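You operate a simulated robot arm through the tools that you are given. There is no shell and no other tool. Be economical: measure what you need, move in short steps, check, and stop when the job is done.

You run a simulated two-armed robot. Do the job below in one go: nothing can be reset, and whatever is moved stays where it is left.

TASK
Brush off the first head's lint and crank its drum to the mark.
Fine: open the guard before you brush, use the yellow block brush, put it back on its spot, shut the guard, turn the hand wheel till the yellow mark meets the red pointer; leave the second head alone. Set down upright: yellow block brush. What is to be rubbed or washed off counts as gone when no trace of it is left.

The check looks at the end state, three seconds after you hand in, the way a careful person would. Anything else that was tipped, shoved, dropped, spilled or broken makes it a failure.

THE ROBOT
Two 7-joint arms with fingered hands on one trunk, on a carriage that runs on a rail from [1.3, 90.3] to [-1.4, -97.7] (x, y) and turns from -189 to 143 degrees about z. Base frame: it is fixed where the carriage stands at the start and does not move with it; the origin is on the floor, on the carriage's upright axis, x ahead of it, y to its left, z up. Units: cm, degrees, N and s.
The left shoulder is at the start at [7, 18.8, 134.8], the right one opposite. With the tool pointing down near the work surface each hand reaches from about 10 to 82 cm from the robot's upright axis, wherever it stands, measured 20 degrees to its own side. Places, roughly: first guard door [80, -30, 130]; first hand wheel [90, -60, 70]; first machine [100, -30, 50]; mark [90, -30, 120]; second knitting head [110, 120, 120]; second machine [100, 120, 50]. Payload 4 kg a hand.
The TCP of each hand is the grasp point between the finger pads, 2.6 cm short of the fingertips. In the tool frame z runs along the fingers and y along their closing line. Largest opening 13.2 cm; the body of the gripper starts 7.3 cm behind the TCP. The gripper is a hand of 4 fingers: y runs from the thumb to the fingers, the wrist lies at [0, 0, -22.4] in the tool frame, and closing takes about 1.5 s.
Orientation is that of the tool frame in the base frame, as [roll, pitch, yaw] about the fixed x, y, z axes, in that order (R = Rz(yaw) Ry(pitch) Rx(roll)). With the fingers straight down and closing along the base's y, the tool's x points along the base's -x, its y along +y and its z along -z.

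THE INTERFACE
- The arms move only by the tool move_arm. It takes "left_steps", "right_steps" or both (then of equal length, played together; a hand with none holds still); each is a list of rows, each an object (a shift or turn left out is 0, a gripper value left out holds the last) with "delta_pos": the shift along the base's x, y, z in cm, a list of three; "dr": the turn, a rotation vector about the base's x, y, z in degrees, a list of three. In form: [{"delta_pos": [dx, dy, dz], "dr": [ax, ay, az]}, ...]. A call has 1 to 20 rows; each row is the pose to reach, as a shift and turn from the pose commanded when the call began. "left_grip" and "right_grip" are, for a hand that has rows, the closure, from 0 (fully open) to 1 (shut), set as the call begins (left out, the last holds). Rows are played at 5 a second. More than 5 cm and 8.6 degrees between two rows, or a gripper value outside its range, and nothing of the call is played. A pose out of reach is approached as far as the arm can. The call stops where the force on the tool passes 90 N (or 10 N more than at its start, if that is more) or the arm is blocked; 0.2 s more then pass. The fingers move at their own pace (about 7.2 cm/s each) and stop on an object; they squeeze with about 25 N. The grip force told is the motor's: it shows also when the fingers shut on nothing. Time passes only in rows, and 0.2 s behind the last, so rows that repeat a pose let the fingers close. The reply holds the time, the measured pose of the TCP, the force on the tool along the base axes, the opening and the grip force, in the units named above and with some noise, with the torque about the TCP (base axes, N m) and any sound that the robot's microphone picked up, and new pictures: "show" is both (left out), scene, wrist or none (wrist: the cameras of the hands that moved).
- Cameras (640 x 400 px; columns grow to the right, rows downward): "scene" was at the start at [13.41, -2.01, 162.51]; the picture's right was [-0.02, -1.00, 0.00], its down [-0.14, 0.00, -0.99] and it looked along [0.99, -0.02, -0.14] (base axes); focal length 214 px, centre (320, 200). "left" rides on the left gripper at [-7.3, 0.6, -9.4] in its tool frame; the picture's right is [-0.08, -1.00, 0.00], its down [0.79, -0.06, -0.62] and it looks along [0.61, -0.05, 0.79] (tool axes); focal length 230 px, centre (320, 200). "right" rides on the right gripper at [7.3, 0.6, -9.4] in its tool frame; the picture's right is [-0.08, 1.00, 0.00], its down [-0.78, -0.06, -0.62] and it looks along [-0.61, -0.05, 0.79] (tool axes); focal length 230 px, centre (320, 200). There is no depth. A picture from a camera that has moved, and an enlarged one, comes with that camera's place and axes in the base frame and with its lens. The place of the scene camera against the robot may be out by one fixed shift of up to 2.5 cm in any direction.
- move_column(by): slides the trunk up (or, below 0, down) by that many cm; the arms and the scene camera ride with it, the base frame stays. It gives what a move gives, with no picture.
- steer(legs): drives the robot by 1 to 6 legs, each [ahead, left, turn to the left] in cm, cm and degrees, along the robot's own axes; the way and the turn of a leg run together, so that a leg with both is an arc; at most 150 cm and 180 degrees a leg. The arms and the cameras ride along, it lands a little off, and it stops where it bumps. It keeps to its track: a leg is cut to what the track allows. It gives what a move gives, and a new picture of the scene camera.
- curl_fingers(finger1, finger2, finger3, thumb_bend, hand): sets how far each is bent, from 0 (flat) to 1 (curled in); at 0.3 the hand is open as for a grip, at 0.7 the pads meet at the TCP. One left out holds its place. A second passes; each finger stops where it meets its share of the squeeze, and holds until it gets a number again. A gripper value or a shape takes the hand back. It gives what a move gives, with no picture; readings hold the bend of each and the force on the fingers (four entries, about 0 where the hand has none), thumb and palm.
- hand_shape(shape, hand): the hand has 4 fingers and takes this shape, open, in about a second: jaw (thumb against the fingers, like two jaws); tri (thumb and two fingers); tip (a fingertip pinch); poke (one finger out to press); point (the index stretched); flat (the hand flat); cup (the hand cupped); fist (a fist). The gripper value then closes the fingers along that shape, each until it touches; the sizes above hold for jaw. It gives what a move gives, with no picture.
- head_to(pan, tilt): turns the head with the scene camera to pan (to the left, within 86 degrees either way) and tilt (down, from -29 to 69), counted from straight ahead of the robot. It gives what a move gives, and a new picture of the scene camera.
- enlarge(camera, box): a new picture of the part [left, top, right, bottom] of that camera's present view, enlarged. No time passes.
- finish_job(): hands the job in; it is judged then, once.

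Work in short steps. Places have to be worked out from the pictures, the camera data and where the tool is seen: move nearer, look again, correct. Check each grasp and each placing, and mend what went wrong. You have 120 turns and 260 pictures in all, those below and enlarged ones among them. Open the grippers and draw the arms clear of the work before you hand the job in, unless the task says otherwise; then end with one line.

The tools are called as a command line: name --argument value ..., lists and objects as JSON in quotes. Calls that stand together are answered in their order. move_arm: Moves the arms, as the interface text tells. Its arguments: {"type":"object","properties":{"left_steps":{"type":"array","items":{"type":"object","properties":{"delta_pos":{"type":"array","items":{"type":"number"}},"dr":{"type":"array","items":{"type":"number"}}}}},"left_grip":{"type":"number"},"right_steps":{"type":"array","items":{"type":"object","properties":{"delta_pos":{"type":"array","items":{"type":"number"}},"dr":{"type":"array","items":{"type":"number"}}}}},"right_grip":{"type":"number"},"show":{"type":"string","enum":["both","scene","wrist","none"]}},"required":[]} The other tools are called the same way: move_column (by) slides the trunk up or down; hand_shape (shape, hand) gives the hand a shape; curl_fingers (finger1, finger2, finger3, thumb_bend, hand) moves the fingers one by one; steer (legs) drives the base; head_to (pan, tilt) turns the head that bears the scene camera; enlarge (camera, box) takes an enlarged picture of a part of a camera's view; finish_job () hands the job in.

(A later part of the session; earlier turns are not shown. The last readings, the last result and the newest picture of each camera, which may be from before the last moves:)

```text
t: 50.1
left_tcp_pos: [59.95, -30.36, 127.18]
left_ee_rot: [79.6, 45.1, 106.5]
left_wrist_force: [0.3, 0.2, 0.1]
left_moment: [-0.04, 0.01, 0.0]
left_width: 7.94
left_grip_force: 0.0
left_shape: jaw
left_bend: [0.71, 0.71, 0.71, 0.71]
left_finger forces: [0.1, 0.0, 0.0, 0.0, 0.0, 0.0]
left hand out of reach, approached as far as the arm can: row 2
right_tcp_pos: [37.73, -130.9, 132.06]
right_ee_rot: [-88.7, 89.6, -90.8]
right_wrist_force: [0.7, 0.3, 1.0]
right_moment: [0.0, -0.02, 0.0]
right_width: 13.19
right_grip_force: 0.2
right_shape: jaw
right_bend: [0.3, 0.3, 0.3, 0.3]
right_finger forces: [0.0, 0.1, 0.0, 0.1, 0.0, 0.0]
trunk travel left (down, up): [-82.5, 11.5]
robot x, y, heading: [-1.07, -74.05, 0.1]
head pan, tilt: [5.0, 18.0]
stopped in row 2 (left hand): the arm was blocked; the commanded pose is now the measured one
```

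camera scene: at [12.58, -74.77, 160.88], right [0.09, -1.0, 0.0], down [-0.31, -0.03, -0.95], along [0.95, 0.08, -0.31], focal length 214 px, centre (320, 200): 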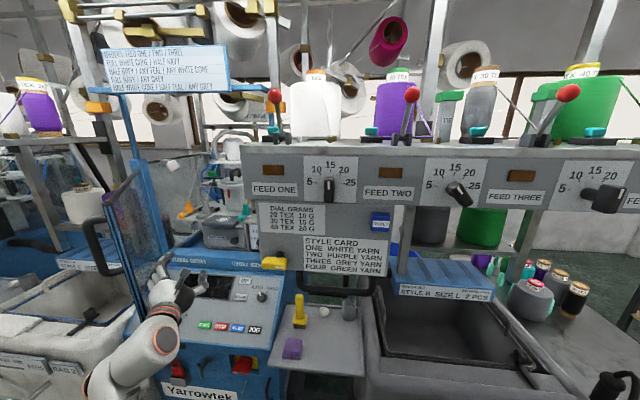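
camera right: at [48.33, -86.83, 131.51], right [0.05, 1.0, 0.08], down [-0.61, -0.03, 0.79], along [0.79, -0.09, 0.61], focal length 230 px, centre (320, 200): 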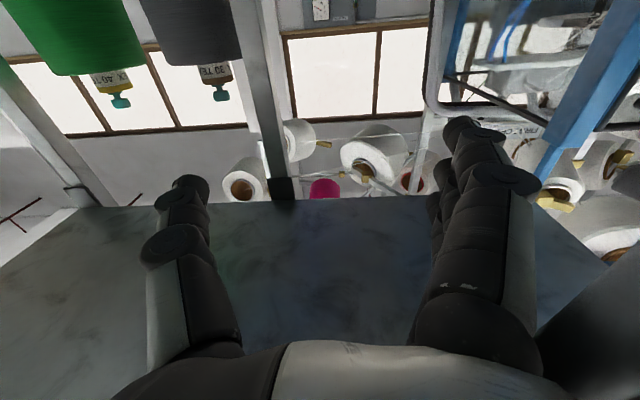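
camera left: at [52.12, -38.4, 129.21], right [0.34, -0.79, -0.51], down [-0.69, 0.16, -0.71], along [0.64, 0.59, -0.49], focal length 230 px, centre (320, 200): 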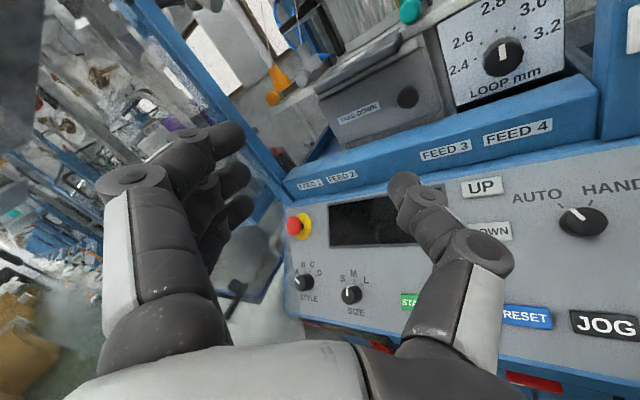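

I retrace the way I came: forward-right while yawing the hand back.

move_arm --left_steps '[{"delta_pos": [3, 0, 0]}, {"delta_pos": [6, -2, 0]}, {"delta_pos": [9, -5, 0]}, {"delta_pos": [11, -8, 0], "dr": [0, 0, -4]}, {"delta_pos": [13, -12, 0], "dr": [0, 0, -10]}, {"delta_pos": [12, -16, 0], "dr": [0, 0, -17]}, {"delta_pos": [10, -19, 0], "dr": [0, 0, -25]}]' --show "both"

```text
t: 51.7
left_tcp_pos: [69.64, -49.52, 127.03]
left_ee_rot: [79.7, 45.5, 81.4]
left_wrist_force: [-0.5, 1.0, 0.0]
left_moment: [0.01, 0.01, -0.02]
left_width: 7.94
left_grip_force: 0.0
left_shape: jaw
left_bend: [0.71, 0.71, 0.71, 0.71]
left_finger forces: [0.1, 0.0, 0.0, 0.0, 0.0, 0.1]
left hand out of reach, approached as far as the arm can: row 2, 3, 4, 5
right_tcp_pos: [37.68, -130.89, 132.04]
right_ee_rot: [-71.3, 89.6, -73.4]
right_wrist_force: [0.1, 0.9, 0.3]
right_moment: [0.0, 0.0, -0.02]
right_width: 13.2
right_grip_force: 0.0
right_shape: jaw
right_bend: [0.3, 0.3, 0.3, 0.3]
right_finger forces: [0.1, 0.1, 0.0, 0.1, 0.0, 0.0]
trunk travel left (down, up): [-82.5, 11.5]
robot x, y, heading: [-1.24, -74.38, 0.3]
head pan, tilt: [5.0, 18.0]
camera scene: at [12.23, -75.23, 160.92], right [0.09, -1.0, 0.0], down [-0.31, -0.03, -0.95], along [0.95, 0.09, -0.31], focal length 214 px, centre (320, 200)
camera left: at [59.61, -53.88, 131.48], right [0.06, -0.77, -0.63], down [-0.52, 0.51, -0.68], along [0.85, 0.38, -0.37], focal length 230 px, centre (320, 200)
```

scene: 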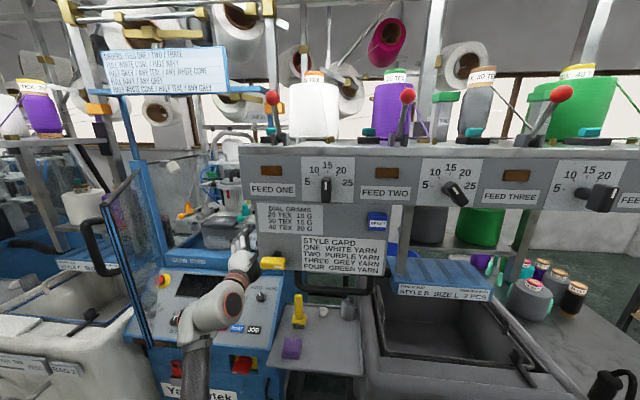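
left: 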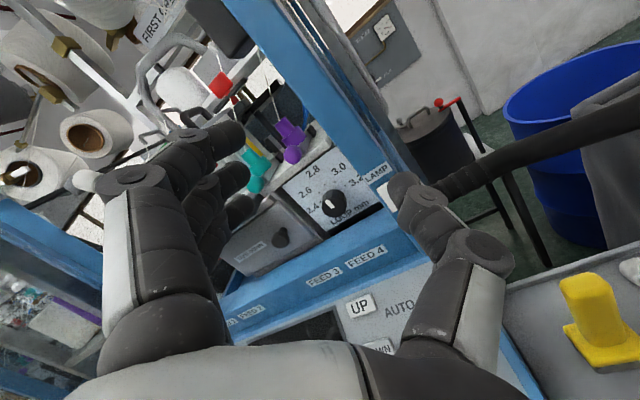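

Freed. Now I turn the hand to 45° pitch down with level knuckles, backing off slightly.

move_arm --left_steps '[{"delta_pos": [-1.5, 0, 1], "dr": [-4.7, 5.6, 1.8]}, {"delta_pos": [-3, 0, 2], "dr": [-9.5, 11.1, 3.5]}, {"delta_pos": [-4.5, 0, 3], "dr": [-14.2, 16.7, 5.3]}, {"delta_pos": [-6, 0, 4], "dr": [-18.9, 22.2, 7]}, {"delta_pos": [-7.5, 0, 5], "dr": [-23.7, 27.8, 8.8]}, {"delta_pos": [-9, 0, 5], "dr": [-28.4, 33.3, 10.5]}, {"delta_pos": [-10, 0, 5], "dr": [-33.1, 38.9, 12.3]}, {"delta_pos": [-11, 0, 5], "dr": [-37.9, 44.4, 14]}, {"delta_pos": [-11, 0, 5], "dr": [-42.6, 50, 15.8]}]' --show "wrist"

```text
t: 52.3
left_tcp_pos: [66.49, -41.72, 127.39]
left_ee_rot: [92.0, 46.1, 96.9]
left_wrist_force: [0.5, -0.1, -0.2]
left_moment: [-0.03, -0.02, -0.04]
left_width: 7.94
left_grip_force: 0.1
left_shape: jaw
left_bend: [0.71, 0.71, 0.71, 0.71]
left_finger forces: [0.0, 0.0, 0.0, 0.0, 0.0, 0.1]
left hand out of reach, approached as far as the arm can: row 2
right_tcp_pos: [37.65, -130.72, 132.06]
right_ee_rot: [-77.1, 89.5, -79.1]
right_wrist_force: [0.2, -0.4, 0.9]
right_moment: [-0.01, 0.0, -0.07]
right_width: 13.19
right_grip_force: 0.0
right_shape: jaw
right_bend: [0.3, 0.3, 0.3, 0.3]
right_finger forces: [0.0, 0.1, 0.1, 0.0, 0.0, 0.1]
trunk travel left (down, up): [-82.5, 11.5]
robot x, y, heading: [-1.13, -74.51, 0.3]
head pan, tilt: [5.0, 18.0]
stopped in row 2 (left hand): the arm was blocked; the commanded pose is now the measured one
camera left: at [57.78, -47.13, 133.27], right [0.06, -0.77, -0.64], down [-0.68, 0.44, -0.59], along [0.73, 0.46, -0.49], focal length 230 px, centre (320, 200)
```

left: 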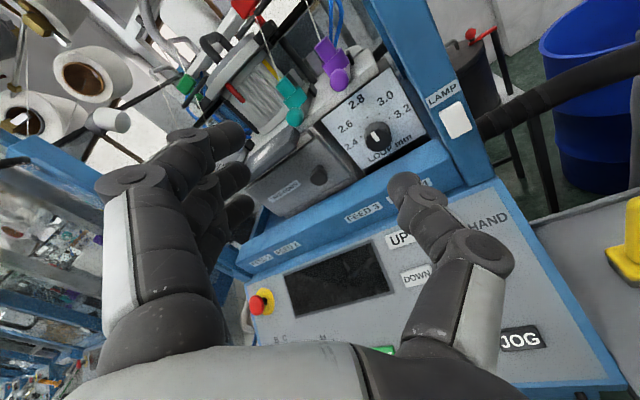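

I try isolating the turn: first pitch only, from a slightly farther-forward place.

move_arm --left_steps '[{"delta_pos": [0, -3, 2]}, {"delta_pos": [0, -6, 4]}, {"delta_pos": [0, -9, 6], "dr": [0, 6, 0]}, {"delta_pos": [0, -12, 8], "dr": [0, 12, 0]}, {"delta_pos": [0, -12, 10], "dr": [0, 18, 0]}, {"delta_pos": [0, -12, 12], "dr": [0, 24, 0]}, {"delta_pos": [0, -12, 14], "dr": [0, 30, 0]}]' --show "none"

```text
t: 53.3
left_tcp_pos: [62.85, -40.13, 127.45]
left_ee_rot: [95.7, 41.1, 100.1]
left_wrist_force: [0.1, -0.6, 0.1]
left_moment: [-0.01, 0.03, -0.02]
left_width: 7.94
left_grip_force: 0.0
left_shape: jaw
left_bend: [0.71, 0.71, 0.71, 0.71]
left_finger forces: [0.1, 0.1, 0.0, 0.0, 0.0, 0.0]
left hand out of reach, approached as far as the arm can: row 1, 2, 3, 4
right_tcp_pos: [37.6, -131.02, 131.94]
right_ee_rot: [-72.0, 89.7, -74.0]
right_wrist_force: [0.4, -0.2, 0.0]
right_moment: [0.02, 0.0, 0.02]
right_width: 13.19
right_grip_force: 0.0
right_shape: jaw
right_bend: [0.3, 0.3, 0.3, 0.3]
right_finger forces: [0.0, 0.1, 0.0, 0.0, 0.1, 0.1]
trunk travel left (down, up): [-82.5, 11.5]
robot x, y, heading: [-0.91, -74.84, 0.5]
head pan, tilt: [5.0, 18.0]
stopped in row 4 (left hand): the arm was blocked; the commanded pose is now the measured one
```

It drifts the wrong way — a limit is being hit. I look down at the arm's posture.

head_to --pan 15 --tilt 50

```text
t: 54.2
left_tcp_pos: [62.82, -40.26, 127.39]
left_ee_rot: [95.8, 41.1, 100.3]
left_wrist_force: [-0.2, -0.5, 0.1]
left_moment: [0.03, -0.01, 0.01]
left_width: 7.91
left_grip_force: 0.0
left_shape: jaw
left_bend: [0.71, 0.71, 0.71, 0.71]
left_finger forces: [0.0, 0.0, 0.0, 0.1, 0.1, 0.0]
right_tcp_pos: [37.65, -131.09, 131.91]
right_ee_rot: [-74.3, 89.7, -76.5]
right_wrist_force: [0.6, 0.2, 0.3]
right_moment: [-0.01, 0.0, -0.02]
right_width: 13.2
right_grip_force: 0.0
right_shape: jaw
right_bend: [0.3, 0.3, 0.3, 0.3]
right_finger forces: [0.0, 0.0, 0.0, 0.1, 0.1, 0.0]
trunk travel left (down, up): [-82.5, 11.5]
robot x, y, heading: [-1.15, -74.51, 0.3]
head pan, tilt: [15.0, 50.0]
camera scene: at [10.45, -74.25, 156.03], right [0.26, -0.97, 0.0], down [-0.74, -0.2, -0.64], along [0.62, 0.17, -0.77], focal length 214 px, centre (320, 200)
```

scene: 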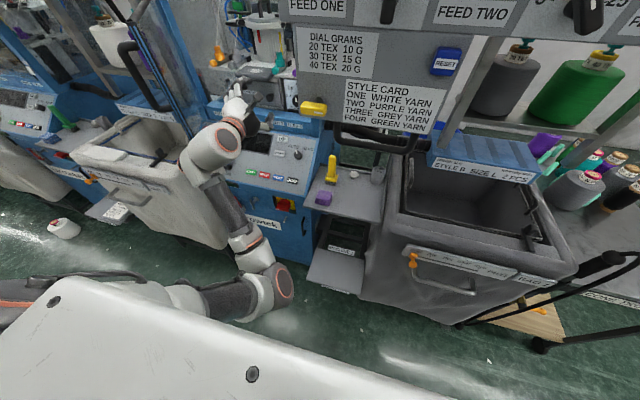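

The elbow has swung inward and low. I lift the hand straight up in free space to let the elbow unwind.

move_arm --left_steps '[{"delta_pos": [0, 0, 3]}, {"delta_pos": [0, 0, 6]}, {"delta_pos": [0, 0, 9]}, {"delta_pos": [0, 0, 12]}, {"delta_pos": [0, 0, 15]}, {"delta_pos": [0, 0, 18]}, {"delta_pos": [0, 0, 21]}, {"delta_pos": [0, 0, 24]}]' --show "none"

```text
t: 56.0
left_tcp_pos: [62.73, -40.58, 151.21]
left_ee_rot: [96.0, 41.2, 100.2]
left_wrist_force: [0.1, -0.1, 0.8]
left_moment: [0.04, 0.01, 0.03]
left_width: 7.88
left_grip_force: 0.0
left_shape: jaw
left_bend: [0.71, 0.71, 0.71, 0.71]
left_finger forces: [0.0, 0.1, 0.0, 0.0, 0.0, 0.0]
left hand out of reach, approached as far as the arm can: row 1, 2
right_tcp_pos: [37.71, -131.2, 131.76]
right_ee_rot: [-81.2, 89.8, -83.2]
right_wrist_force: [0.0, 0.2, 0.1]
right_moment: [0.0, -0.02, 0.04]
right_width: 13.22
right_grip_force: 0.2
right_shape: jaw
right_bend: [0.3, 0.3, 0.3, 0.3]
right_finger forces: [0.0, 0.1, 0.0, 0.1, 0.1, 0.0]
trunk travel left (down, up): [-82.5, 11.5]
robot x, y, heading: [-1.41, -74.47, 0.2]
head pan, tilt: [15.0, 50.0]
```

It lifted fine. Now I try the levelling turn here in the open.

move_arm --left_steps '[{"delta_pos": [0, 0, 0], "dr": [-5.9, 4.4, 1.9]}, {"delta_pos": [0, 0, 0], "dr": [-11.7, 8.9, 3.8]}, {"delta_pos": [0, 0, 0], "dr": [-17.6, 13.3, 5.7]}, {"delta_pos": [0, 0, 0], "dr": [-23.5, 17.7, 7.6]}, {"delta_pos": [0, 0, 0], "dr": [-29.3, 22.1, 9.4]}, {"delta_pos": [0, 0, 0], "dr": [-35.2, 26.6, 11.3]}, {"delta_pos": [0, 0, 0], "dr": [-41, 31, 13.2]}, {"delta_pos": [0, 0, 0], "dr": [-46.9, 35.4, 15.1]}]' --show "scene"

```text
t: 57.8
left_tcp_pos: [62.84, -40.27, 151.32]
left_ee_rot: [-179.9, 44.9, -179.8]
left_wrist_force: [-0.2, 0.7, -1.2]
left_moment: [-0.02, 0.01, 0.03]
left_width: 7.92
left_grip_force: 0.0
left_shape: jaw
left_bend: [0.71, 0.71, 0.71, 0.71]
left_finger forces: [0.0, 0.1, 0.0, 0.1, 0.0, 0.1]
right_tcp_pos: [37.72, -131.11, 131.89]
right_ee_rot: [-79.5, 89.7, -81.4]
right_wrist_force: [0.3, -0.2, 0.4]
right_moment: [-0.02, -0.01, 0.0]
right_width: 13.19
right_grip_force: 0.0
right_shape: jaw
right_bend: [0.3, 0.3, 0.3, 0.3]
right_finger forces: [0.0, 0.0, 0.0, 0.0, 0.0, 0.0]
trunk travel left (down, up): [-82.5, 11.5]
robot x, y, heading: [-1.2, -74.63, 0.2]
head pan, tilt: [15.0, 50.0]
camera scene: at [10.5, -74.25, 156.02], right [0.26, -0.96, 0.0], down [-0.74, -0.2, -0.64], along [0.62, 0.17, -0.77], focal length 214 px, centre (320, 200)
```

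scene: 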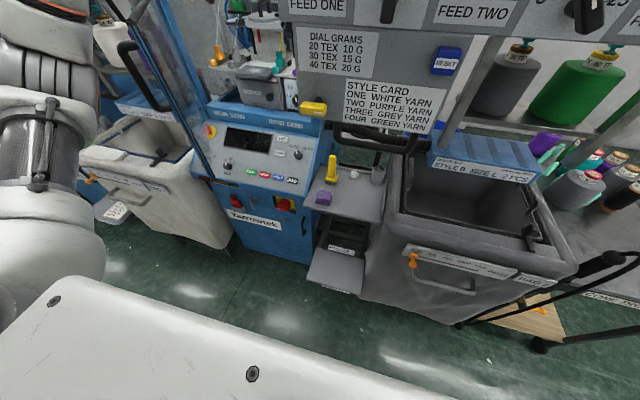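

Posture is good now (elbow out). The panel hangs over the way to the brush (left edge y≈-60, bottom z≈136), so I lower the trunk 20 cm to come in beneath it.

move_column --by -20

head_to --pan 5 --tilt 25

enlarge --camera "scene" --box '[150, 110, 390, 260]'

```text
t: 60.0
left_tcp_pos: [62.92, -40.2, 131.31]
left_ee_rot: [-180.0, 45.0, -179.9]
left_wrist_force: [0.0, 0.9, 0.3]
left_moment: [0.02, 0.0, 0.01]
left_width: 7.94
left_grip_force: 0.1
left_shape: jaw
left_bend: [0.71, 0.71, 0.71, 0.71]
left_finger forces: [0.0, 0.1, 0.0, 0.0, 0.0, 0.0]
right_tcp_pos: [37.64, -131.05, 111.94]
right_ee_rot: [-78.5, 89.7, -80.6]
right_wrist_force: [0.8, 0.5, 0.6]
right_moment: [0.01, 0.02, 0.02]
right_width: 13.19
right_grip_force: 0.1
right_shape: jaw
right_bend: [0.3, 0.3, 0.3, 0.3]
right_finger forces: [0.0, 0.0, 0.1, 0.1, 0.0, 0.0]
trunk travel left (down, up): [-62.5, 31.5]
robot x, y, heading: [-1.29, -74.39, 0.2]
head pan, tilt: [15.0, 50.0]
```

```text
t: 60.9
left_tcp_pos: [62.73, -40.3, 131.33]
left_ee_rot: [180.0, 45.0, 180.0]
left_wrist_force: [0.9, 0.0, -0.6]
left_moment: [0.04, 0.01, -0.04]
left_width: 7.93
left_grip_force: 0.0
left_shape: jaw
left_bend: [0.71, 0.71, 0.71, 0.71]
left_finger forces: [0.0, 0.0, 0.1, 0.0, 0.0, 0.1]
right_tcp_pos: [37.65, -130.97, 111.93]
right_ee_rot: [-77.4, 89.8, -79.5]
right_wrist_force: [-0.1, -0.6, -0.3]
right_moment: [0.02, 0.01, 0.01]
right_width: 13.2
right_grip_force: 0.1
right_shape: jaw
right_bend: [0.3, 0.3, 0.3, 0.3]
right_finger forces: [0.0, 0.0, 0.0, 0.0, 0.1, 0.0]
trunk travel left (down, up): [-62.5, 31.5]
robot x, y, heading: [-0.95, -74.61, 0.0]
head pan, tilt: [5.0, 25.0]
camera scene: at [12.23, -75.41, 139.77], right [0.09, -1.0, 0.0], down [-0.42, -0.04, -0.91], along [0.9, 0.08, -0.42], focal length 214 px, centre (320, 200)
```

scene: 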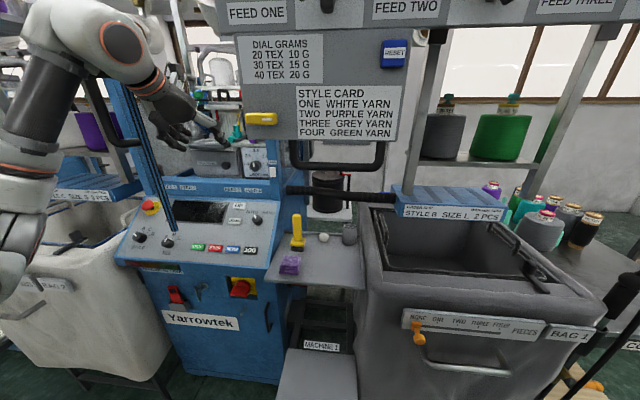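

```text
2.67 times, centred on (270, 185) of scene
camera zoom: at [12.23, -75.41, 139.77], right [0.09, -1.0, 0.0], down [-0.42, -0.04, -0.91], along [0.9, 0.08, -0.42], focal length 572 px, centre (453, 240)
```

zoom: 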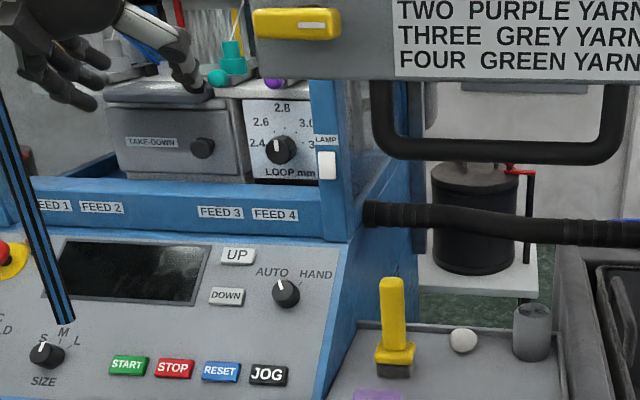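

Brush stands at about [71,-62.5], handle top z≈106. I bring the hand back and right, low, in front of the panel.

move_arm --left_steps '[{"delta_pos": [-1.5, -3, -2]}, {"delta_pos": [-3, -6, -5]}, {"delta_pos": [-4.5, -9, -8]}, {"delta_pos": [-6, -12, -11]}, {"delta_pos": [-6.5, -15, -14]}, {"delta_pos": [-7, -18, -17]}, {"delta_pos": [-7, -20.5, -20]}, {"delta_pos": [-7, -22, -23]}]' --left_grip 0.4 --show "both"

```text
t: 62.7
left_tcp_pos: [55.9, -62.23, 108.19]
left_ee_rot: [-179.9, 45.1, -179.9]
left_wrist_force: [-0.2, 0.5, 0.3]
left_moment: [0.02, 0.01, -0.02]
left_width: 7.94
left_grip_force: 0.1
left_shape: jaw
left_bend: [0.71, 0.71, 0.71, 0.71]
left_finger forces: [0.0, 0.0, 0.0, 0.1, 0.0, 0.1]
right_tcp_pos: [37.77, -131.13, 111.94]
right_ee_rot: [-81.7, 89.6, -83.7]
right_wrist_force: [0.3, -0.1, 0.9]
right_moment: [0.02, 0.01, -0.02]
right_width: 13.19
right_grip_force: 0.1
right_shape: jaw
right_bend: [0.3, 0.3, 0.3, 0.3]
right_finger forces: [0.1, 0.1, 0.1, 0.1, 0.0, 0.0]
trunk travel left (down, up): [-62.5, 31.5]
robot x, y, heading: [-1.05, -74.39, 0.5]
head pan, tilt: [5.0, 25.0]
camera scene: at [12.27, -75.41, 139.77], right [0.09, -1.0, 0.0], down [-0.42, -0.04, -0.91], along [0.9, 0.08, -0.42], focal length 214 px, centre (320, 200)
camera left: at [54.39, -61.55, 120.0], right [0.06, -1.0, 0.06], down [-0.99, -0.06, -0.12], along [0.12, -0.05, -0.99], focal length 230 px, centre (320, 200)
```

scene: 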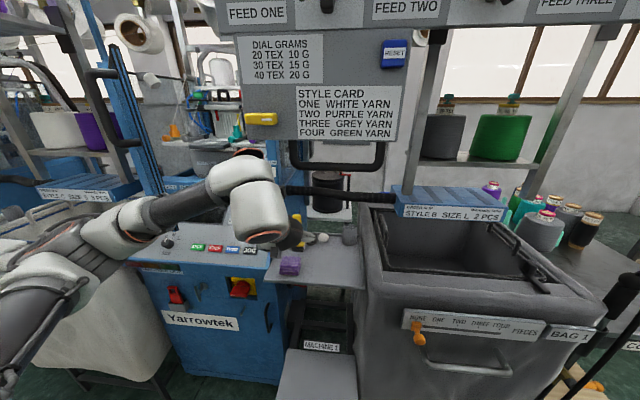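
left: 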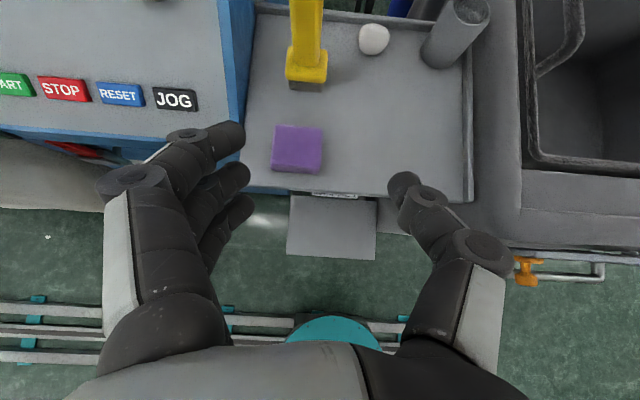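

The wrist view gives the brush handle at ≈[75,-60.3], tray z≈91, console edge y≈-55. I yaw the hand 25° left so its knuckles stay clear of the console and move to a pre-grasp.

move_arm --left_steps '[{"delta_pos": [2, 0, -1], "dr": [0, 0, 6]}, {"delta_pos": [4, -0.5, -2], "dr": [0, 0, 12]}, {"delta_pos": [6, -1, -3.5], "dr": [0, 0, 18]}, {"delta_pos": [8, -1.5, -5], "dr": [0, 0, 25]}, {"delta_pos": [10, -1.5, -6], "dr": [0, 0, 25]}]' --left_grip 0.45 --show "both"

```text
t: 63.9
left_tcp_pos: [65.63, -63.49, 102.29]
left_ee_rot: [-179.9, 45.1, -154.7]
left_wrist_force: [-0.3, 0.4, -0.9]
left_moment: [-0.05, 0.0, -0.02]
left_width: 7.31
left_grip_force: 0.1
left_shape: jaw
left_bend: [0.72, 0.72, 0.72, 0.7]
left_finger forces: [0.0, 0.0, 0.0, 0.0, 0.1, 0.1]
right_tcp_pos: [37.58, -130.85, 112.13]
right_ee_rot: [-73.3, 89.5, -75.5]
right_wrist_force: [-1.1, 0.4, -0.2]
right_moment: [0.02, 0.04, -0.05]
right_width: 13.17
right_grip_force: 0.1
right_shape: jaw
right_bend: [0.3, 0.3, 0.3, 0.3]
right_finger forces: [0.0, 0.0, 0.1, 0.0, 0.0, 0.0]
trunk travel left (down, up): [-62.5, 31.5]
robot x, y, heading: [-1.17, -74.68, -0.0]
head pan, tilt: [5.0, 25.0]
camera scene: at [12.1, -75.01, 139.8], right [0.09, -1.0, 0.0], down [-0.42, -0.04, -0.91], along [0.9, 0.08, -0.42], focal length 214 px, centre (320, 200)
camera left: at [64.09, -63.48, 114.21], right [0.47, -0.88, 0.06], down [-0.87, -0.48, -0.12], along [0.13, 0.01, -0.99], focal length 230 px, centre (320, 200)
```

scene: 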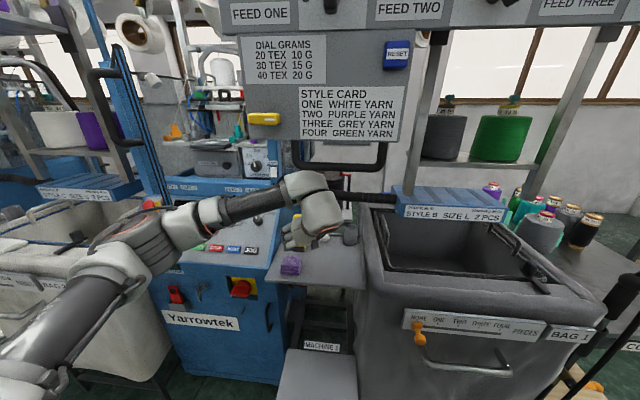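
left: 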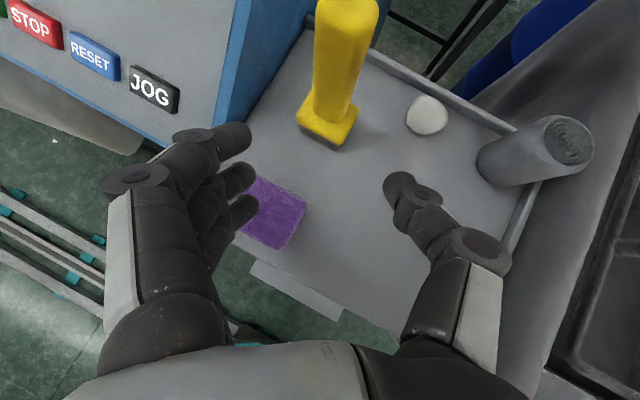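

The handle axis is at ≈[73.5,-60.5], top z≈105. I advance the open fingers around it, then close.

move_arm --left_steps '[{"delta_pos": [2.6, 1, -0.5]}, {"delta_pos": [5.2, 2, -1]}, {"delta_pos": [7.8, 3, -1.3]}]' --left_grip 0.45 --show "wrist"

```text
t: 64.7
left_tcp_pos: [73.44, -60.81, 101.0]
left_ee_rot: [179.9, 45.0, -155.0]
left_wrist_force: [0.5, -0.7, 0.0]
left_moment: [0.0, -0.02, -0.03]
left_width: 7.33
left_grip_force: 0.1
left_shape: jaw
left_bend: [0.72, 0.72, 0.72, 0.7]
left_finger forces: [0.0, 0.0, 0.0, 0.0, 0.1, 0.0]
right_tcp_pos: [37.75, -131.14, 111.85]
right_ee_rot: [-80.2, 89.5, -82.2]
right_wrist_force: [-0.2, -1.0, 0.3]
right_moment: [-0.02, 0.02, -0.01]
right_width: 13.21
right_grip_force: 0.0
right_shape: jaw
right_bend: [0.3, 0.3, 0.3, 0.3]
right_finger forces: [0.1, 0.0, 0.0, 0.0, 0.1, 0.0]
trunk travel left (down, up): [-62.5, 31.5]
robot x, y, heading: [-0.98, -74.44, 0.2]
head pan, tilt: [5.0, 25.0]
camera left: at [71.95, -60.83, 112.72], right [0.47, -0.88, 0.05], down [-0.87, -0.47, -0.12], along [0.13, 0.01, -0.99], focal length 230 px, centre (320, 200)
```

left: 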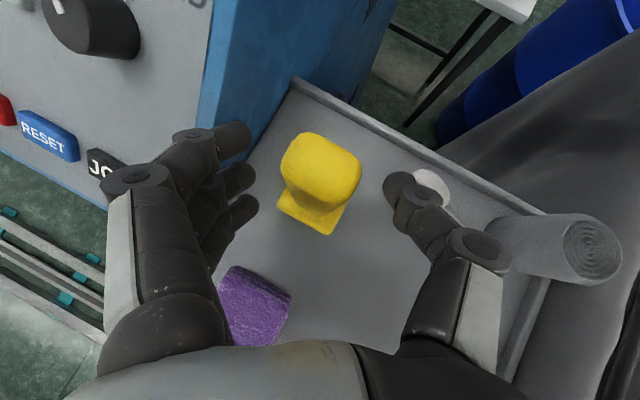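

Aligned in position. The JOG button triangulates to z≈93, so the console is low here; I turn the hand back to yaw 0 to match the handle's faces, then close.

move_arm --left_steps '[{"delta_pos": [0.1, 0.1, 0], "dr": [0, 0, -8]}, {"delta_pos": [0.2, 0.2, 0], "dr": [0, 0, -16]}, {"delta_pos": [0.3, 0.4, 0], "dr": [0, 0, -25]}]' --left_grip 0.45 --show "wrist"

```text
refused: row 3 steps farther than a row can; nothing moved
```

move_arm --left_steps '[{"delta_pos": [0.1, 0.1, 0], "dr": [0, 0, -8.3]}, {"delta_pos": [0.2, 0.2, 0], "dr": [0, 0, -16.6]}, {"delta_pos": [0.3, 0.4, 0], "dr": [0, 0, -25]}]' --left_grip 0.45 --show "wrist"

```text
t: 65.5
left_tcp_pos: [73.82, -60.32, 101.04]
left_ee_rot: [179.9, 45.0, 179.9]
left_wrist_force: [0.0, 0.2, 0.8]
left_moment: [0.01, 0.01, -0.01]
left_width: 7.32
left_grip_force: 0.1
left_shape: jaw
left_bend: [0.72, 0.72, 0.72, 0.7]
left_finger forces: [0.0, 0.0, 0.1, 0.0, 0.1, 0.0]
right_tcp_pos: [37.61, -131.06, 111.95]
right_ee_rot: [-78.1, 89.7, -80.2]
right_wrist_force: [0.4, 1.4, -0.2]
right_moment: [0.0, -0.01, 0.02]
right_width: 13.19
right_grip_force: 0.1
right_shape: jaw
right_bend: [0.3, 0.3, 0.3, 0.3]
right_finger forces: [0.1, 0.1, 0.0, 0.1, 0.0, 0.1]
trunk travel left (down, up): [-62.5, 31.5]
robot x, y, heading: [-1.16, -74.51, 0.1]
head pan, tilt: [5.0, 25.0]
camera left: at [72.43, -59.65, 112.77], right [0.05, -1.0, 0.05], down [-0.99, -0.06, -0.12], along [0.12, -0.05, -0.99], focal length 230 px, centre (320, 200)
```

left: 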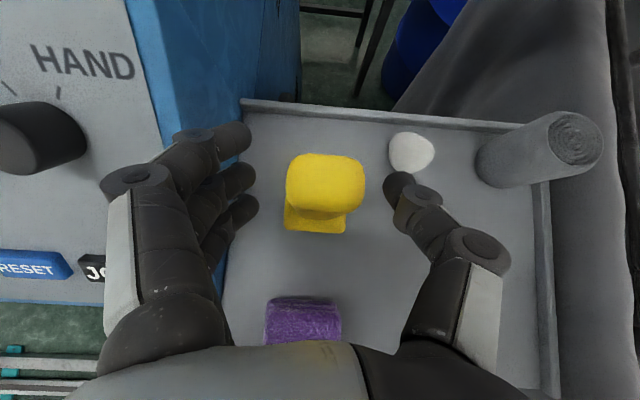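

Square to the handle and centred. I close on it and note this pose (robot y, TCP) as the spot.

move_arm --left_steps '[{}, {}, {}, {}, {}, {}, {}, {}]' --left_grip 1 --show "wrist"

```text
t: 67.3
left_tcp_pos: [73.84, -60.39, 100.9]
left_ee_rot: [-180.0, 45.0, 180.0]
left_wrist_force: [-0.5, 0.1, 0.9]
left_moment: [-0.04, 0.05, 0.0]
left_width: 1.93
left_grip_force: 25.2
left_shape: jaw
left_bend: [0.68, 0.73, 0.73, 0.7]
left_finger forces: [6.1, 7.4, 7.4, 0.0, 22.5, 0.0]
right_tcp_pos: [37.76, -131.13, 111.8]
right_ee_rot: [-76.6, 89.7, -78.6]
right_wrist_force: [1.0, -0.4, 0.2]
right_moment: [0.01, -0.01, 0.02]
right_width: 13.21
right_grip_force: 0.0
right_shape: jaw
right_bend: [0.3, 0.3, 0.3, 0.3]
right_finger forces: [0.1, 0.1, 0.1, 0.0, 0.1, 0.0]
trunk travel left (down, up): [-62.5, 31.5]
robot x, y, heading: [-1.21, -74.62, 0.2]
head pan, tilt: [5.0, 25.0]
camera left: at [72.43, -59.73, 112.79], right [0.06, -1.0, 0.05], down [-0.99, -0.06, -0.12], along [0.12, -0.05, -0.99], focal length 230 px, centre (320, 200)
```

left: 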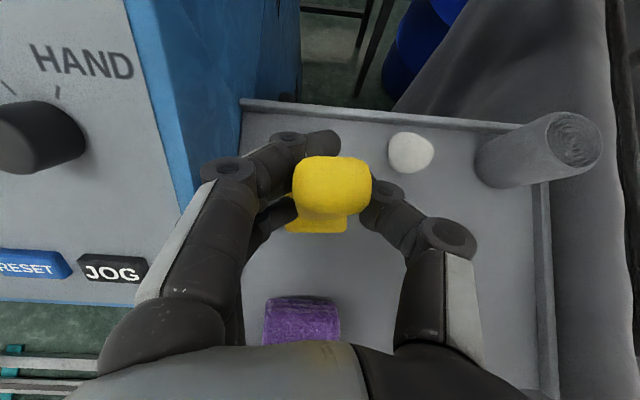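

Gripped (1.9 cm). I lift 8 cm, draw back, then go left over the console while rising.

move_arm --left_steps '[{"delta_pos": [0, 0, 2]}, {"delta_pos": [0, 0, 5]}, {"delta_pos": [0, 0, 8]}, {"delta_pos": [-4, 0, 8]}, {"delta_pos": [-8, 0, 8]}, {"delta_pos": [-11, 2, 8]}, {"delta_pos": [-11, 6, 9]}, {"delta_pos": [-11, 10, 11]}, {"delta_pos": [-11, 13, 14]}, {"delta_pos": [-11, 16, 18]}, {"delta_pos": [-11, 18, 22]}, {"delta_pos": [-11, 18, 26]}]' --show "both"

```text
t: 69.9
left_tcp_pos: [62.98, -42.49, 127.25]
left_ee_rot: [-179.9, 44.9, -179.8]
left_wrist_force: [0.0, 0.4, 0.1]
left_moment: [0.01, 0.0, 0.01]
left_width: 1.89
left_grip_force: 25.3
left_shape: jaw
left_bend: [0.69, 0.73, 0.73, 0.7]
left_finger forces: [4.2, 8.5, 7.2, 0.0, 22.0, 0.1]
right_tcp_pos: [37.75, -130.88, 111.97]
right_ee_rot: [-83.5, 89.7, -85.5]
right_wrist_force: [0.2, -0.3, -0.1]
right_moment: [0.0, 0.02, -0.03]
right_width: 13.21
right_grip_force: 0.0
right_shape: jaw
right_bend: [0.3, 0.3, 0.3, 0.3]
right_finger forces: [0.0, 0.0, 0.0, 0.0, 0.1, 0.1]
trunk travel left (down, up): [-62.5, 31.5]
robot x, y, heading: [-1.22, -74.2, 0.2]
head pan, tilt: [5.0, 25.0]
camera scene: at [12.28, -75.32, 139.77], right [0.09, -1.0, 0.0], down [-0.42, -0.04, -0.91], along [0.9, 0.08, -0.42], focal length 214 px, centre (320, 200)
camera left: at [61.52, -41.87, 138.98], right [0.06, -1.0, 0.06], down [-0.99, -0.06, -0.12], along [0.12, -0.05, -0.99], focal length 230 px, centre (320, 200)
```

scene: 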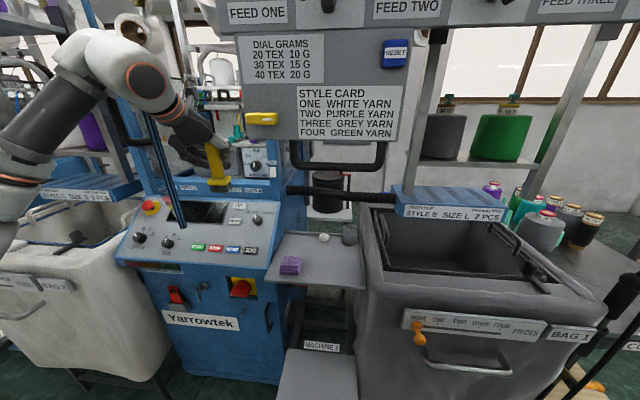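
left: 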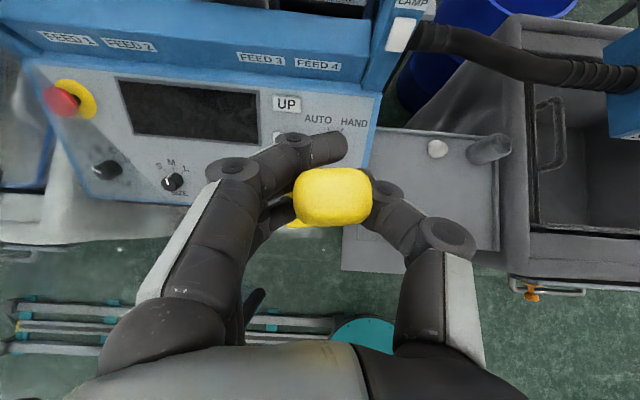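

Brush in hand, door still open. I raise the trunk back and drive left so the plate comes into reach.

move_column --by 20

steer --legs '[[0, 14, 0]]'

enlarge --camera "scene" --box '[150, 60, 342, 180]'

```text
t: 72.1
left_tcp_pos: [62.85, -42.78, 147.05]
left_ee_rot: [180.0, 45.0, 180.0]
left_wrist_force: [-0.3, 0.4, -0.6]
left_moment: [0.02, -0.01, 0.02]
left_width: 1.84
left_grip_force: 25.4
left_shape: jaw
left_bend: [0.69, 0.73, 0.73, 0.7]
left_finger forces: [4.3, 8.6, 7.1, 0.0, 21.9, 0.0]
right_tcp_pos: [37.67, -130.96, 131.9]
right_ee_rot: [-79.4, 89.7, -81.3]
right_wrist_force: [-0.1, 0.6, 0.7]
right_moment: [-0.01, 0.04, -0.01]
right_width: 13.22
right_grip_force: 0.0
right_shape: jaw
right_bend: [0.3, 0.3, 0.3, 0.3]
right_finger forces: [0.0, 0.1, 0.1, 0.0, 0.0, 0.1]
trunk travel left (down, up): [-82.5, 11.5]
robot x, y, heading: [-1.09, -74.15, 0.2]
head pan, tilt: [5.0, 25.0]
```

```text
t: 73.4
left_tcp_pos: [63.14, -29.14, 147.32]
left_ee_rot: [179.7, 44.9, 179.8]
left_wrist_force: [1.1, -0.6, -0.9]
left_moment: [0.01, -0.01, 0.06]
left_width: 1.88
left_grip_force: 24.7
left_shape: jaw
left_bend: [0.69, 0.73, 0.73, 0.7]
left_finger forces: [3.8, 8.2, 8.0, 0.1, 22.1, 0.0]
right_tcp_pos: [37.91, -117.37, 131.69]
right_ee_rot: [-67.5, 89.8, -69.7]
right_wrist_force: [0.1, 0.5, 0.9]
right_moment: [0.0, -0.05, 0.01]
right_width: 13.19
right_grip_force: 0.1
right_shape: jaw
right_bend: [0.3, 0.3, 0.3, 0.3]
right_finger forces: [0.0, 0.1, 0.0, 0.0, 0.1, 0.0]
trunk travel left (down, up): [-82.5, 11.5]
robot x, y, heading: [-0.75, -60.55, 0.1]
head pan, tilt: [5.0, 25.0]
camera scene: at [12.43, -61.78, 159.77], right [0.09, -1.0, 0.0], down [-0.42, -0.04, -0.91], along [0.9, 0.08, -0.42], focal length 214 px, centre (320, 200)
```

scene: 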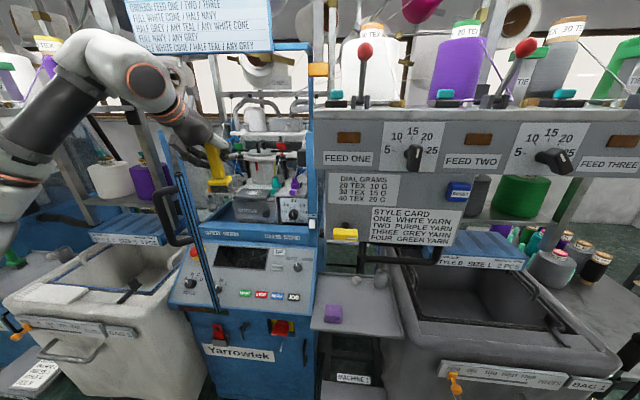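

```text
3.33 times, centred on (246, 120) of scene
camera zoom: at [12.43, -61.78, 159.77], right [0.09, -1.0, 0.0], down [-0.42, -0.04, -0.91], along [0.9, 0.08, -0.42], focal length 715 px, centre (567, 467)
```

zoom: 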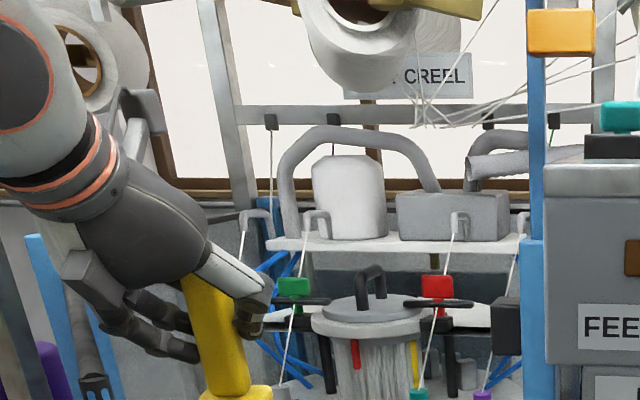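

I check the plate with the lint and the brush tilt.

enlarge --camera "scene" --box '[190, 130, 318, 210]'

```text
5.00 times, centred on (254, 170) of scene
camera zoom: at [12.43, -61.78, 159.77], right [0.09, -1.0, 0.0], down [-0.42, -0.04, -0.91], along [0.9, 0.08, -0.42], focal length 1072 px, centre (650, 350)
```

zoom: 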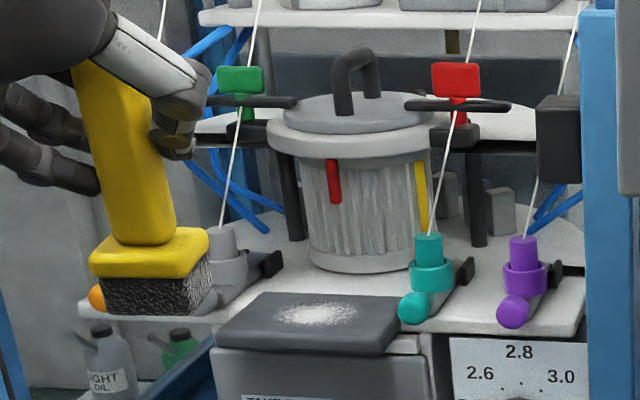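

The lint patch is clear: on the plate (x≈84–96), centre ≈[91,-26.5,125]. The brush is upright. I advance above the plate, well clear in height.

move_arm --left_steps '[{"delta_pos": [4, 0.5, -1]}, {"delta_pos": [8, 1, -2]}, {"delta_pos": [12, 1.5, -3]}, {"delta_pos": [16, 2, -4]}, {"delta_pos": [20, 2.5, -5]}, {"delta_pos": [23, 2.5, -6]}]' --show "scene"

enlarge --camera "scene" --box '[190, 120, 318, 200]'

```text
t: 74.8
left_tcp_pos: [86.32, -26.56, 141.1]
left_ee_rot: [179.9, 44.9, 179.8]
left_wrist_force: [-0.2, 0.3, 0.2]
left_moment: [0.0, 0.0, 0.03]
left_width: 1.78
left_grip_force: 25.2
left_shape: jaw
left_bend: [0.7, 0.73, 0.73, 0.7]
left_finger forces: [2.6, 8.1, 8.5, 0.1, 21.3, 0.1]
right_tcp_pos: [38.01, -117.24, 131.85]
right_ee_rot: [-89.4, 89.8, -91.6]
right_wrist_force: [0.0, -0.3, -0.5]
right_moment: [0.01, -0.01, 0.03]
right_width: 13.22
right_grip_force: 0.0
right_shape: jaw
right_bend: [0.3, 0.3, 0.3, 0.3]
right_finger forces: [0.1, 0.1, 0.0, 0.0, 0.1, 0.1]
trunk travel left (down, up): [-82.5, 11.5]
robot x, y, heading: [-0.43, -60.42, 0.2]
head pan, tilt: [5.0, 25.0]
camera scene: at [12.55, -61.53, 159.76], right [0.09, -1.0, 0.0], down [-0.42, -0.04, -0.91], along [0.9, 0.08, -0.42], focal length 214 px, centre (320, 200)
```

scene: 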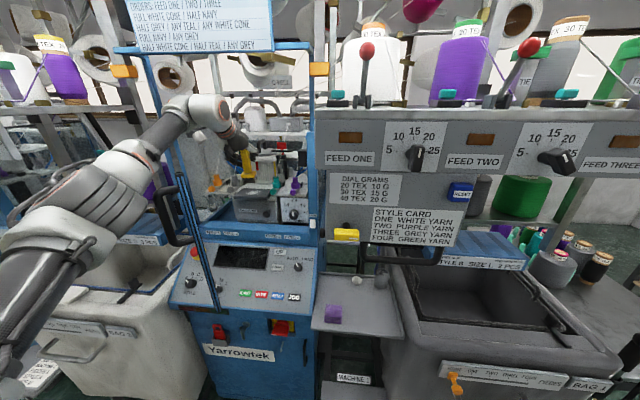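

```text
5.00 times, centred on (254, 160) of scene
camera zoom: at [12.55, -61.53, 159.76], right [0.09, -1.0, 0.0], down [-0.42, -0.04, -0.91], along [0.9, 0.08, -0.42], focal length 1072 px, centre (650, 400)
```

zoom: 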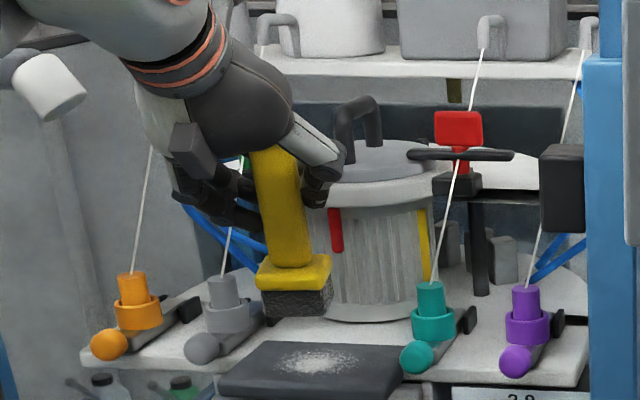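

Brush tracks as expected. I move 2.5 cm further in and lower in small steps towards the plate.

move_arm --left_steps '[{"delta_pos": [2, 0.4, 0]}, {"delta_pos": [3, 0.8, -1.5]}, {"delta_pos": [3, 0.8, -3]}, {"delta_pos": [3, 0.8, -4]}, {"delta_pos": [3, 0.8, -4.5]}]' --show "none"

enlarge --camera "scene" --box '[190, 120, 318, 200]'

```text
t: 76.2
left_tcp_pos: [88.78, -25.93, 138.21]
left_ee_rot: [180.0, 46.3, 179.9]
left_wrist_force: [-1.5, 0.1, 4.2]
left_moment: [0.08, 0.28, 0.1]
left_width: 1.48
left_grip_force: 24.8
left_shape: jaw
left_bend: [0.7, 0.74, 0.72, 0.73]
left_finger forces: [0.0, 4.5, 13.7, 0.0, 15.9, 0.1]
left hand out of reach, approached as far as the arm can: row 2
right_tcp_pos: [37.65, -117.14, 131.72]
right_ee_rot: [-49.0, 89.7, -51.2]
right_wrist_force: [0.3, 0.0, -0.1]
right_moment: [-0.01, -0.01, -0.02]
right_width: 13.21
right_grip_force: 0.1
right_shape: jaw
right_bend: [0.3, 0.3, 0.3, 0.3]
right_finger forces: [0.0, 0.0, 0.0, 0.0, 0.1, 0.0]
trunk travel left (down, up): [-82.5, 11.5]
robot x, y, heading: [-0.84, -60.54, -0.1]
head pan, tilt: [5.0, 25.0]
stopped in row 5 (left hand): the arm was blocked; the commanded pose is now the measured one
```

```text
5.00 times, centred on (254, 160) of scene
camera zoom: at [12.15, -61.62, 159.63], right [0.09, -1.0, 0.0], down [-0.42, -0.04, -0.91], along [0.9, 0.08, -0.42], focal length 1072 px, centre (650, 400)
```

zoom: 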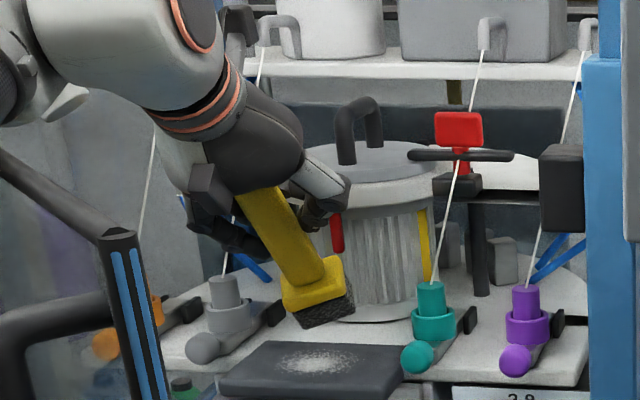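

The brush has tilted in the grip and the door was nudged by my forearm (elbow is on the door's outer side). I back off up and out and look.

move_arm --left_steps '[{"delta_pos": [0, 0, 2]}, {"delta_pos": [-2, 0, 4]}, {"delta_pos": [-5, 0, 6]}, {"delta_pos": [-9, 0, 8]}, {"delta_pos": [-13, 0, 9]}]' --show "scene"

enlarge --camera "scene" --box '[100, 60, 324, 200]'

```text
t: 77.4
left_tcp_pos: [75.62, -25.6, 147.19]
left_ee_rot: [-179.9, 45.9, -180.0]
left_wrist_force: [-0.9, 0.1, -1.2]
left_moment: [-0.02, -0.03, 0.0]
left_width: 1.48
left_grip_force: 24.6
left_shape: jaw
left_bend: [0.7, 0.74, 0.72, 0.73]
left_finger forces: [0.1, 4.3, 13.6, 0.0, 15.7, 0.0]
right_tcp_pos: [37.61, -116.96, 132.05]
right_ee_rot: [-62.4, 89.7, -64.6]
right_wrist_force: [-0.2, 0.4, 0.2]
right_moment: [0.01, 0.0, -0.03]
right_width: 13.2
right_grip_force: 0.1
right_shape: jaw
right_bend: [0.3, 0.3, 0.3, 0.3]
right_finger forces: [0.0, 0.0, 0.0, 0.1, 0.1, 0.0]
trunk travel left (down, up): [-82.5, 11.5]
robot x, y, heading: [-0.69, -60.52, 0.3]
head pan, tilt: [5.0, 25.0]
camera scene: at [12.19, -61.29, 159.8], right [0.09, -1.0, 0.0], down [-0.42, -0.04, -0.91], along [0.9, 0.08, -0.42], focal length 214 px, centre (320, 200)
```

scene: 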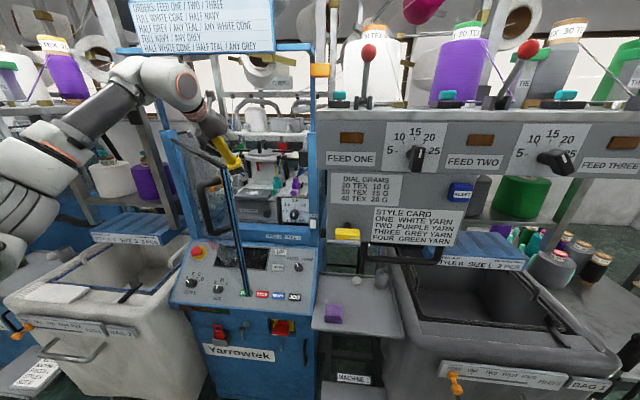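

```text
2.86 times, centred on (212, 130) of scene
camera zoom: at [12.19, -61.29, 159.8], right [0.09, -1.0, 0.0], down [-0.42, -0.04, -0.91], along [0.9, 0.08, -0.42], focal length 613 px, centre (629, 400)
```

zoom: 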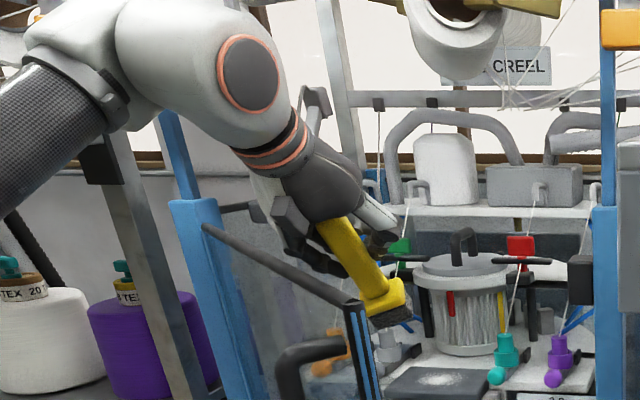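

The door swung back to ~40° because my forearm crosses above it. With hand inside and forearm over the top, I can push the door wide open now: sweep the hand left and back.

move_arm --left_steps '[{"delta_pos": [-1.5, 1, 0]}, {"delta_pos": [-3, 2.2, 0]}, {"delta_pos": [-4.5, 3.5, 0]}, {"delta_pos": [-6, 5, 0]}, {"delta_pos": [-7.5, 6.5, 0]}, {"delta_pos": [-9, 8.2, 0]}, {"delta_pos": [-10.3, 10, 0]}, {"delta_pos": [-11.5, 12, 0]}, {"delta_pos": [-12.5, 14, 0]}, {"delta_pos": [-13.5, 16, 0]}, {"delta_pos": [-14.5, 18, 0]}, {"delta_pos": [-15.3, 20, 0]}, {"delta_pos": [-16, 22, 0]}, {"delta_pos": [-16.5, 24, 0]}]' --show "scene"

```text
t: 80.4
left_tcp_pos: [59.3, -1.32, 147.08]
left_ee_rot: [-180.0, 45.9, 180.0]
left_wrist_force: [-0.4, 0.1, -1.6]
left_moment: [0.0, 0.01, 0.02]
left_width: 1.45
left_grip_force: 25.0
left_shape: jaw
left_bend: [0.7, 0.74, 0.72, 0.73]
left_finger forces: [0.0, 4.1, 13.4, 0.0, 15.4, 0.1]
right_tcp_pos: [37.83, -117.01, 131.92]
right_ee_rot: [-76.6, 89.7, -78.8]
right_wrist_force: [0.0, -0.4, 1.1]
right_moment: [0.01, -0.01, 0.01]
right_width: 13.23
right_grip_force: 0.1
right_shape: jaw
right_bend: [0.3, 0.3, 0.3, 0.3]
right_finger forces: [0.0, 0.0, 0.0, 0.0, 0.1, 0.1]
trunk travel left (down, up): [-82.5, 11.5]
robot x, y, heading: [-0.73, -60.32, 0.2]
head pan, tilt: [5.0, 25.0]
camera scene: at [12.4, -61.29, 159.77], right [0.09, -1.0, 0.0], down [-0.42, -0.04, -0.91], along [0.9, 0.08, -0.42], focal length 214 px, centre (320, 200)
```

scene: 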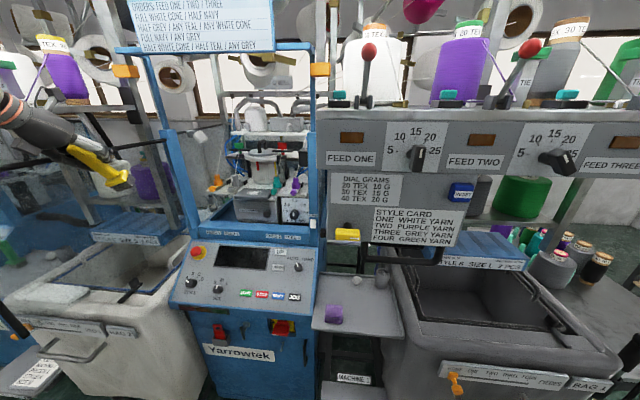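

The door is now fully open, well past 90°. I check the brush in the grip.

enlarge --camera "scene" --box '[0, 60, 192, 180]'

enlarge --camera "left" --box '[0, 0, 640, 400]'

```text
3.33 times, centred on (96, 120) of scene
camera zoom: at [12.4, -61.29, 159.77], right [0.09, -1.0, 0.0], down [-0.42, -0.04, -0.91], along [0.9, 0.08, -0.42], focal length 715 px, centre (1067, 467)
```

zoom: 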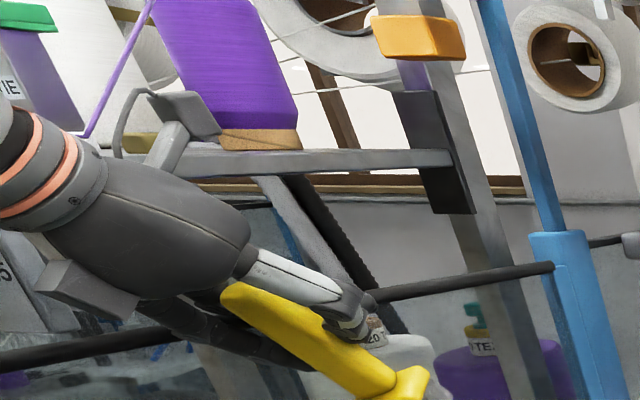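

```text
1.00 times, centred on (320, 200) of left (not enlarged: the box is as wide or as high as the picture)
camera zoom: at [57.72, -0.71, 158.77], right [0.05, -1.0, 0.06], down [-0.99, -0.06, -0.13], along [0.14, -0.05, -0.99], focal length 230 px, centre (320, 200)
```

zoom: 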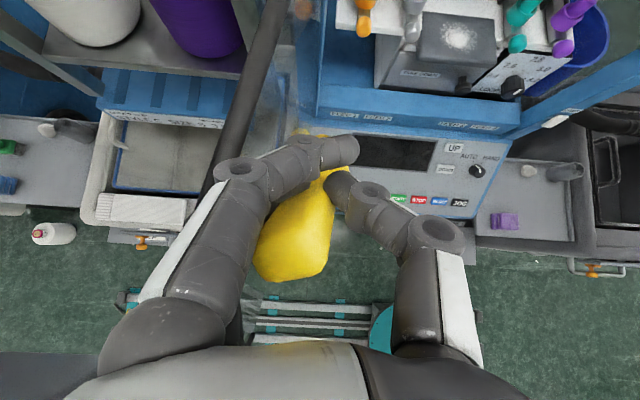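

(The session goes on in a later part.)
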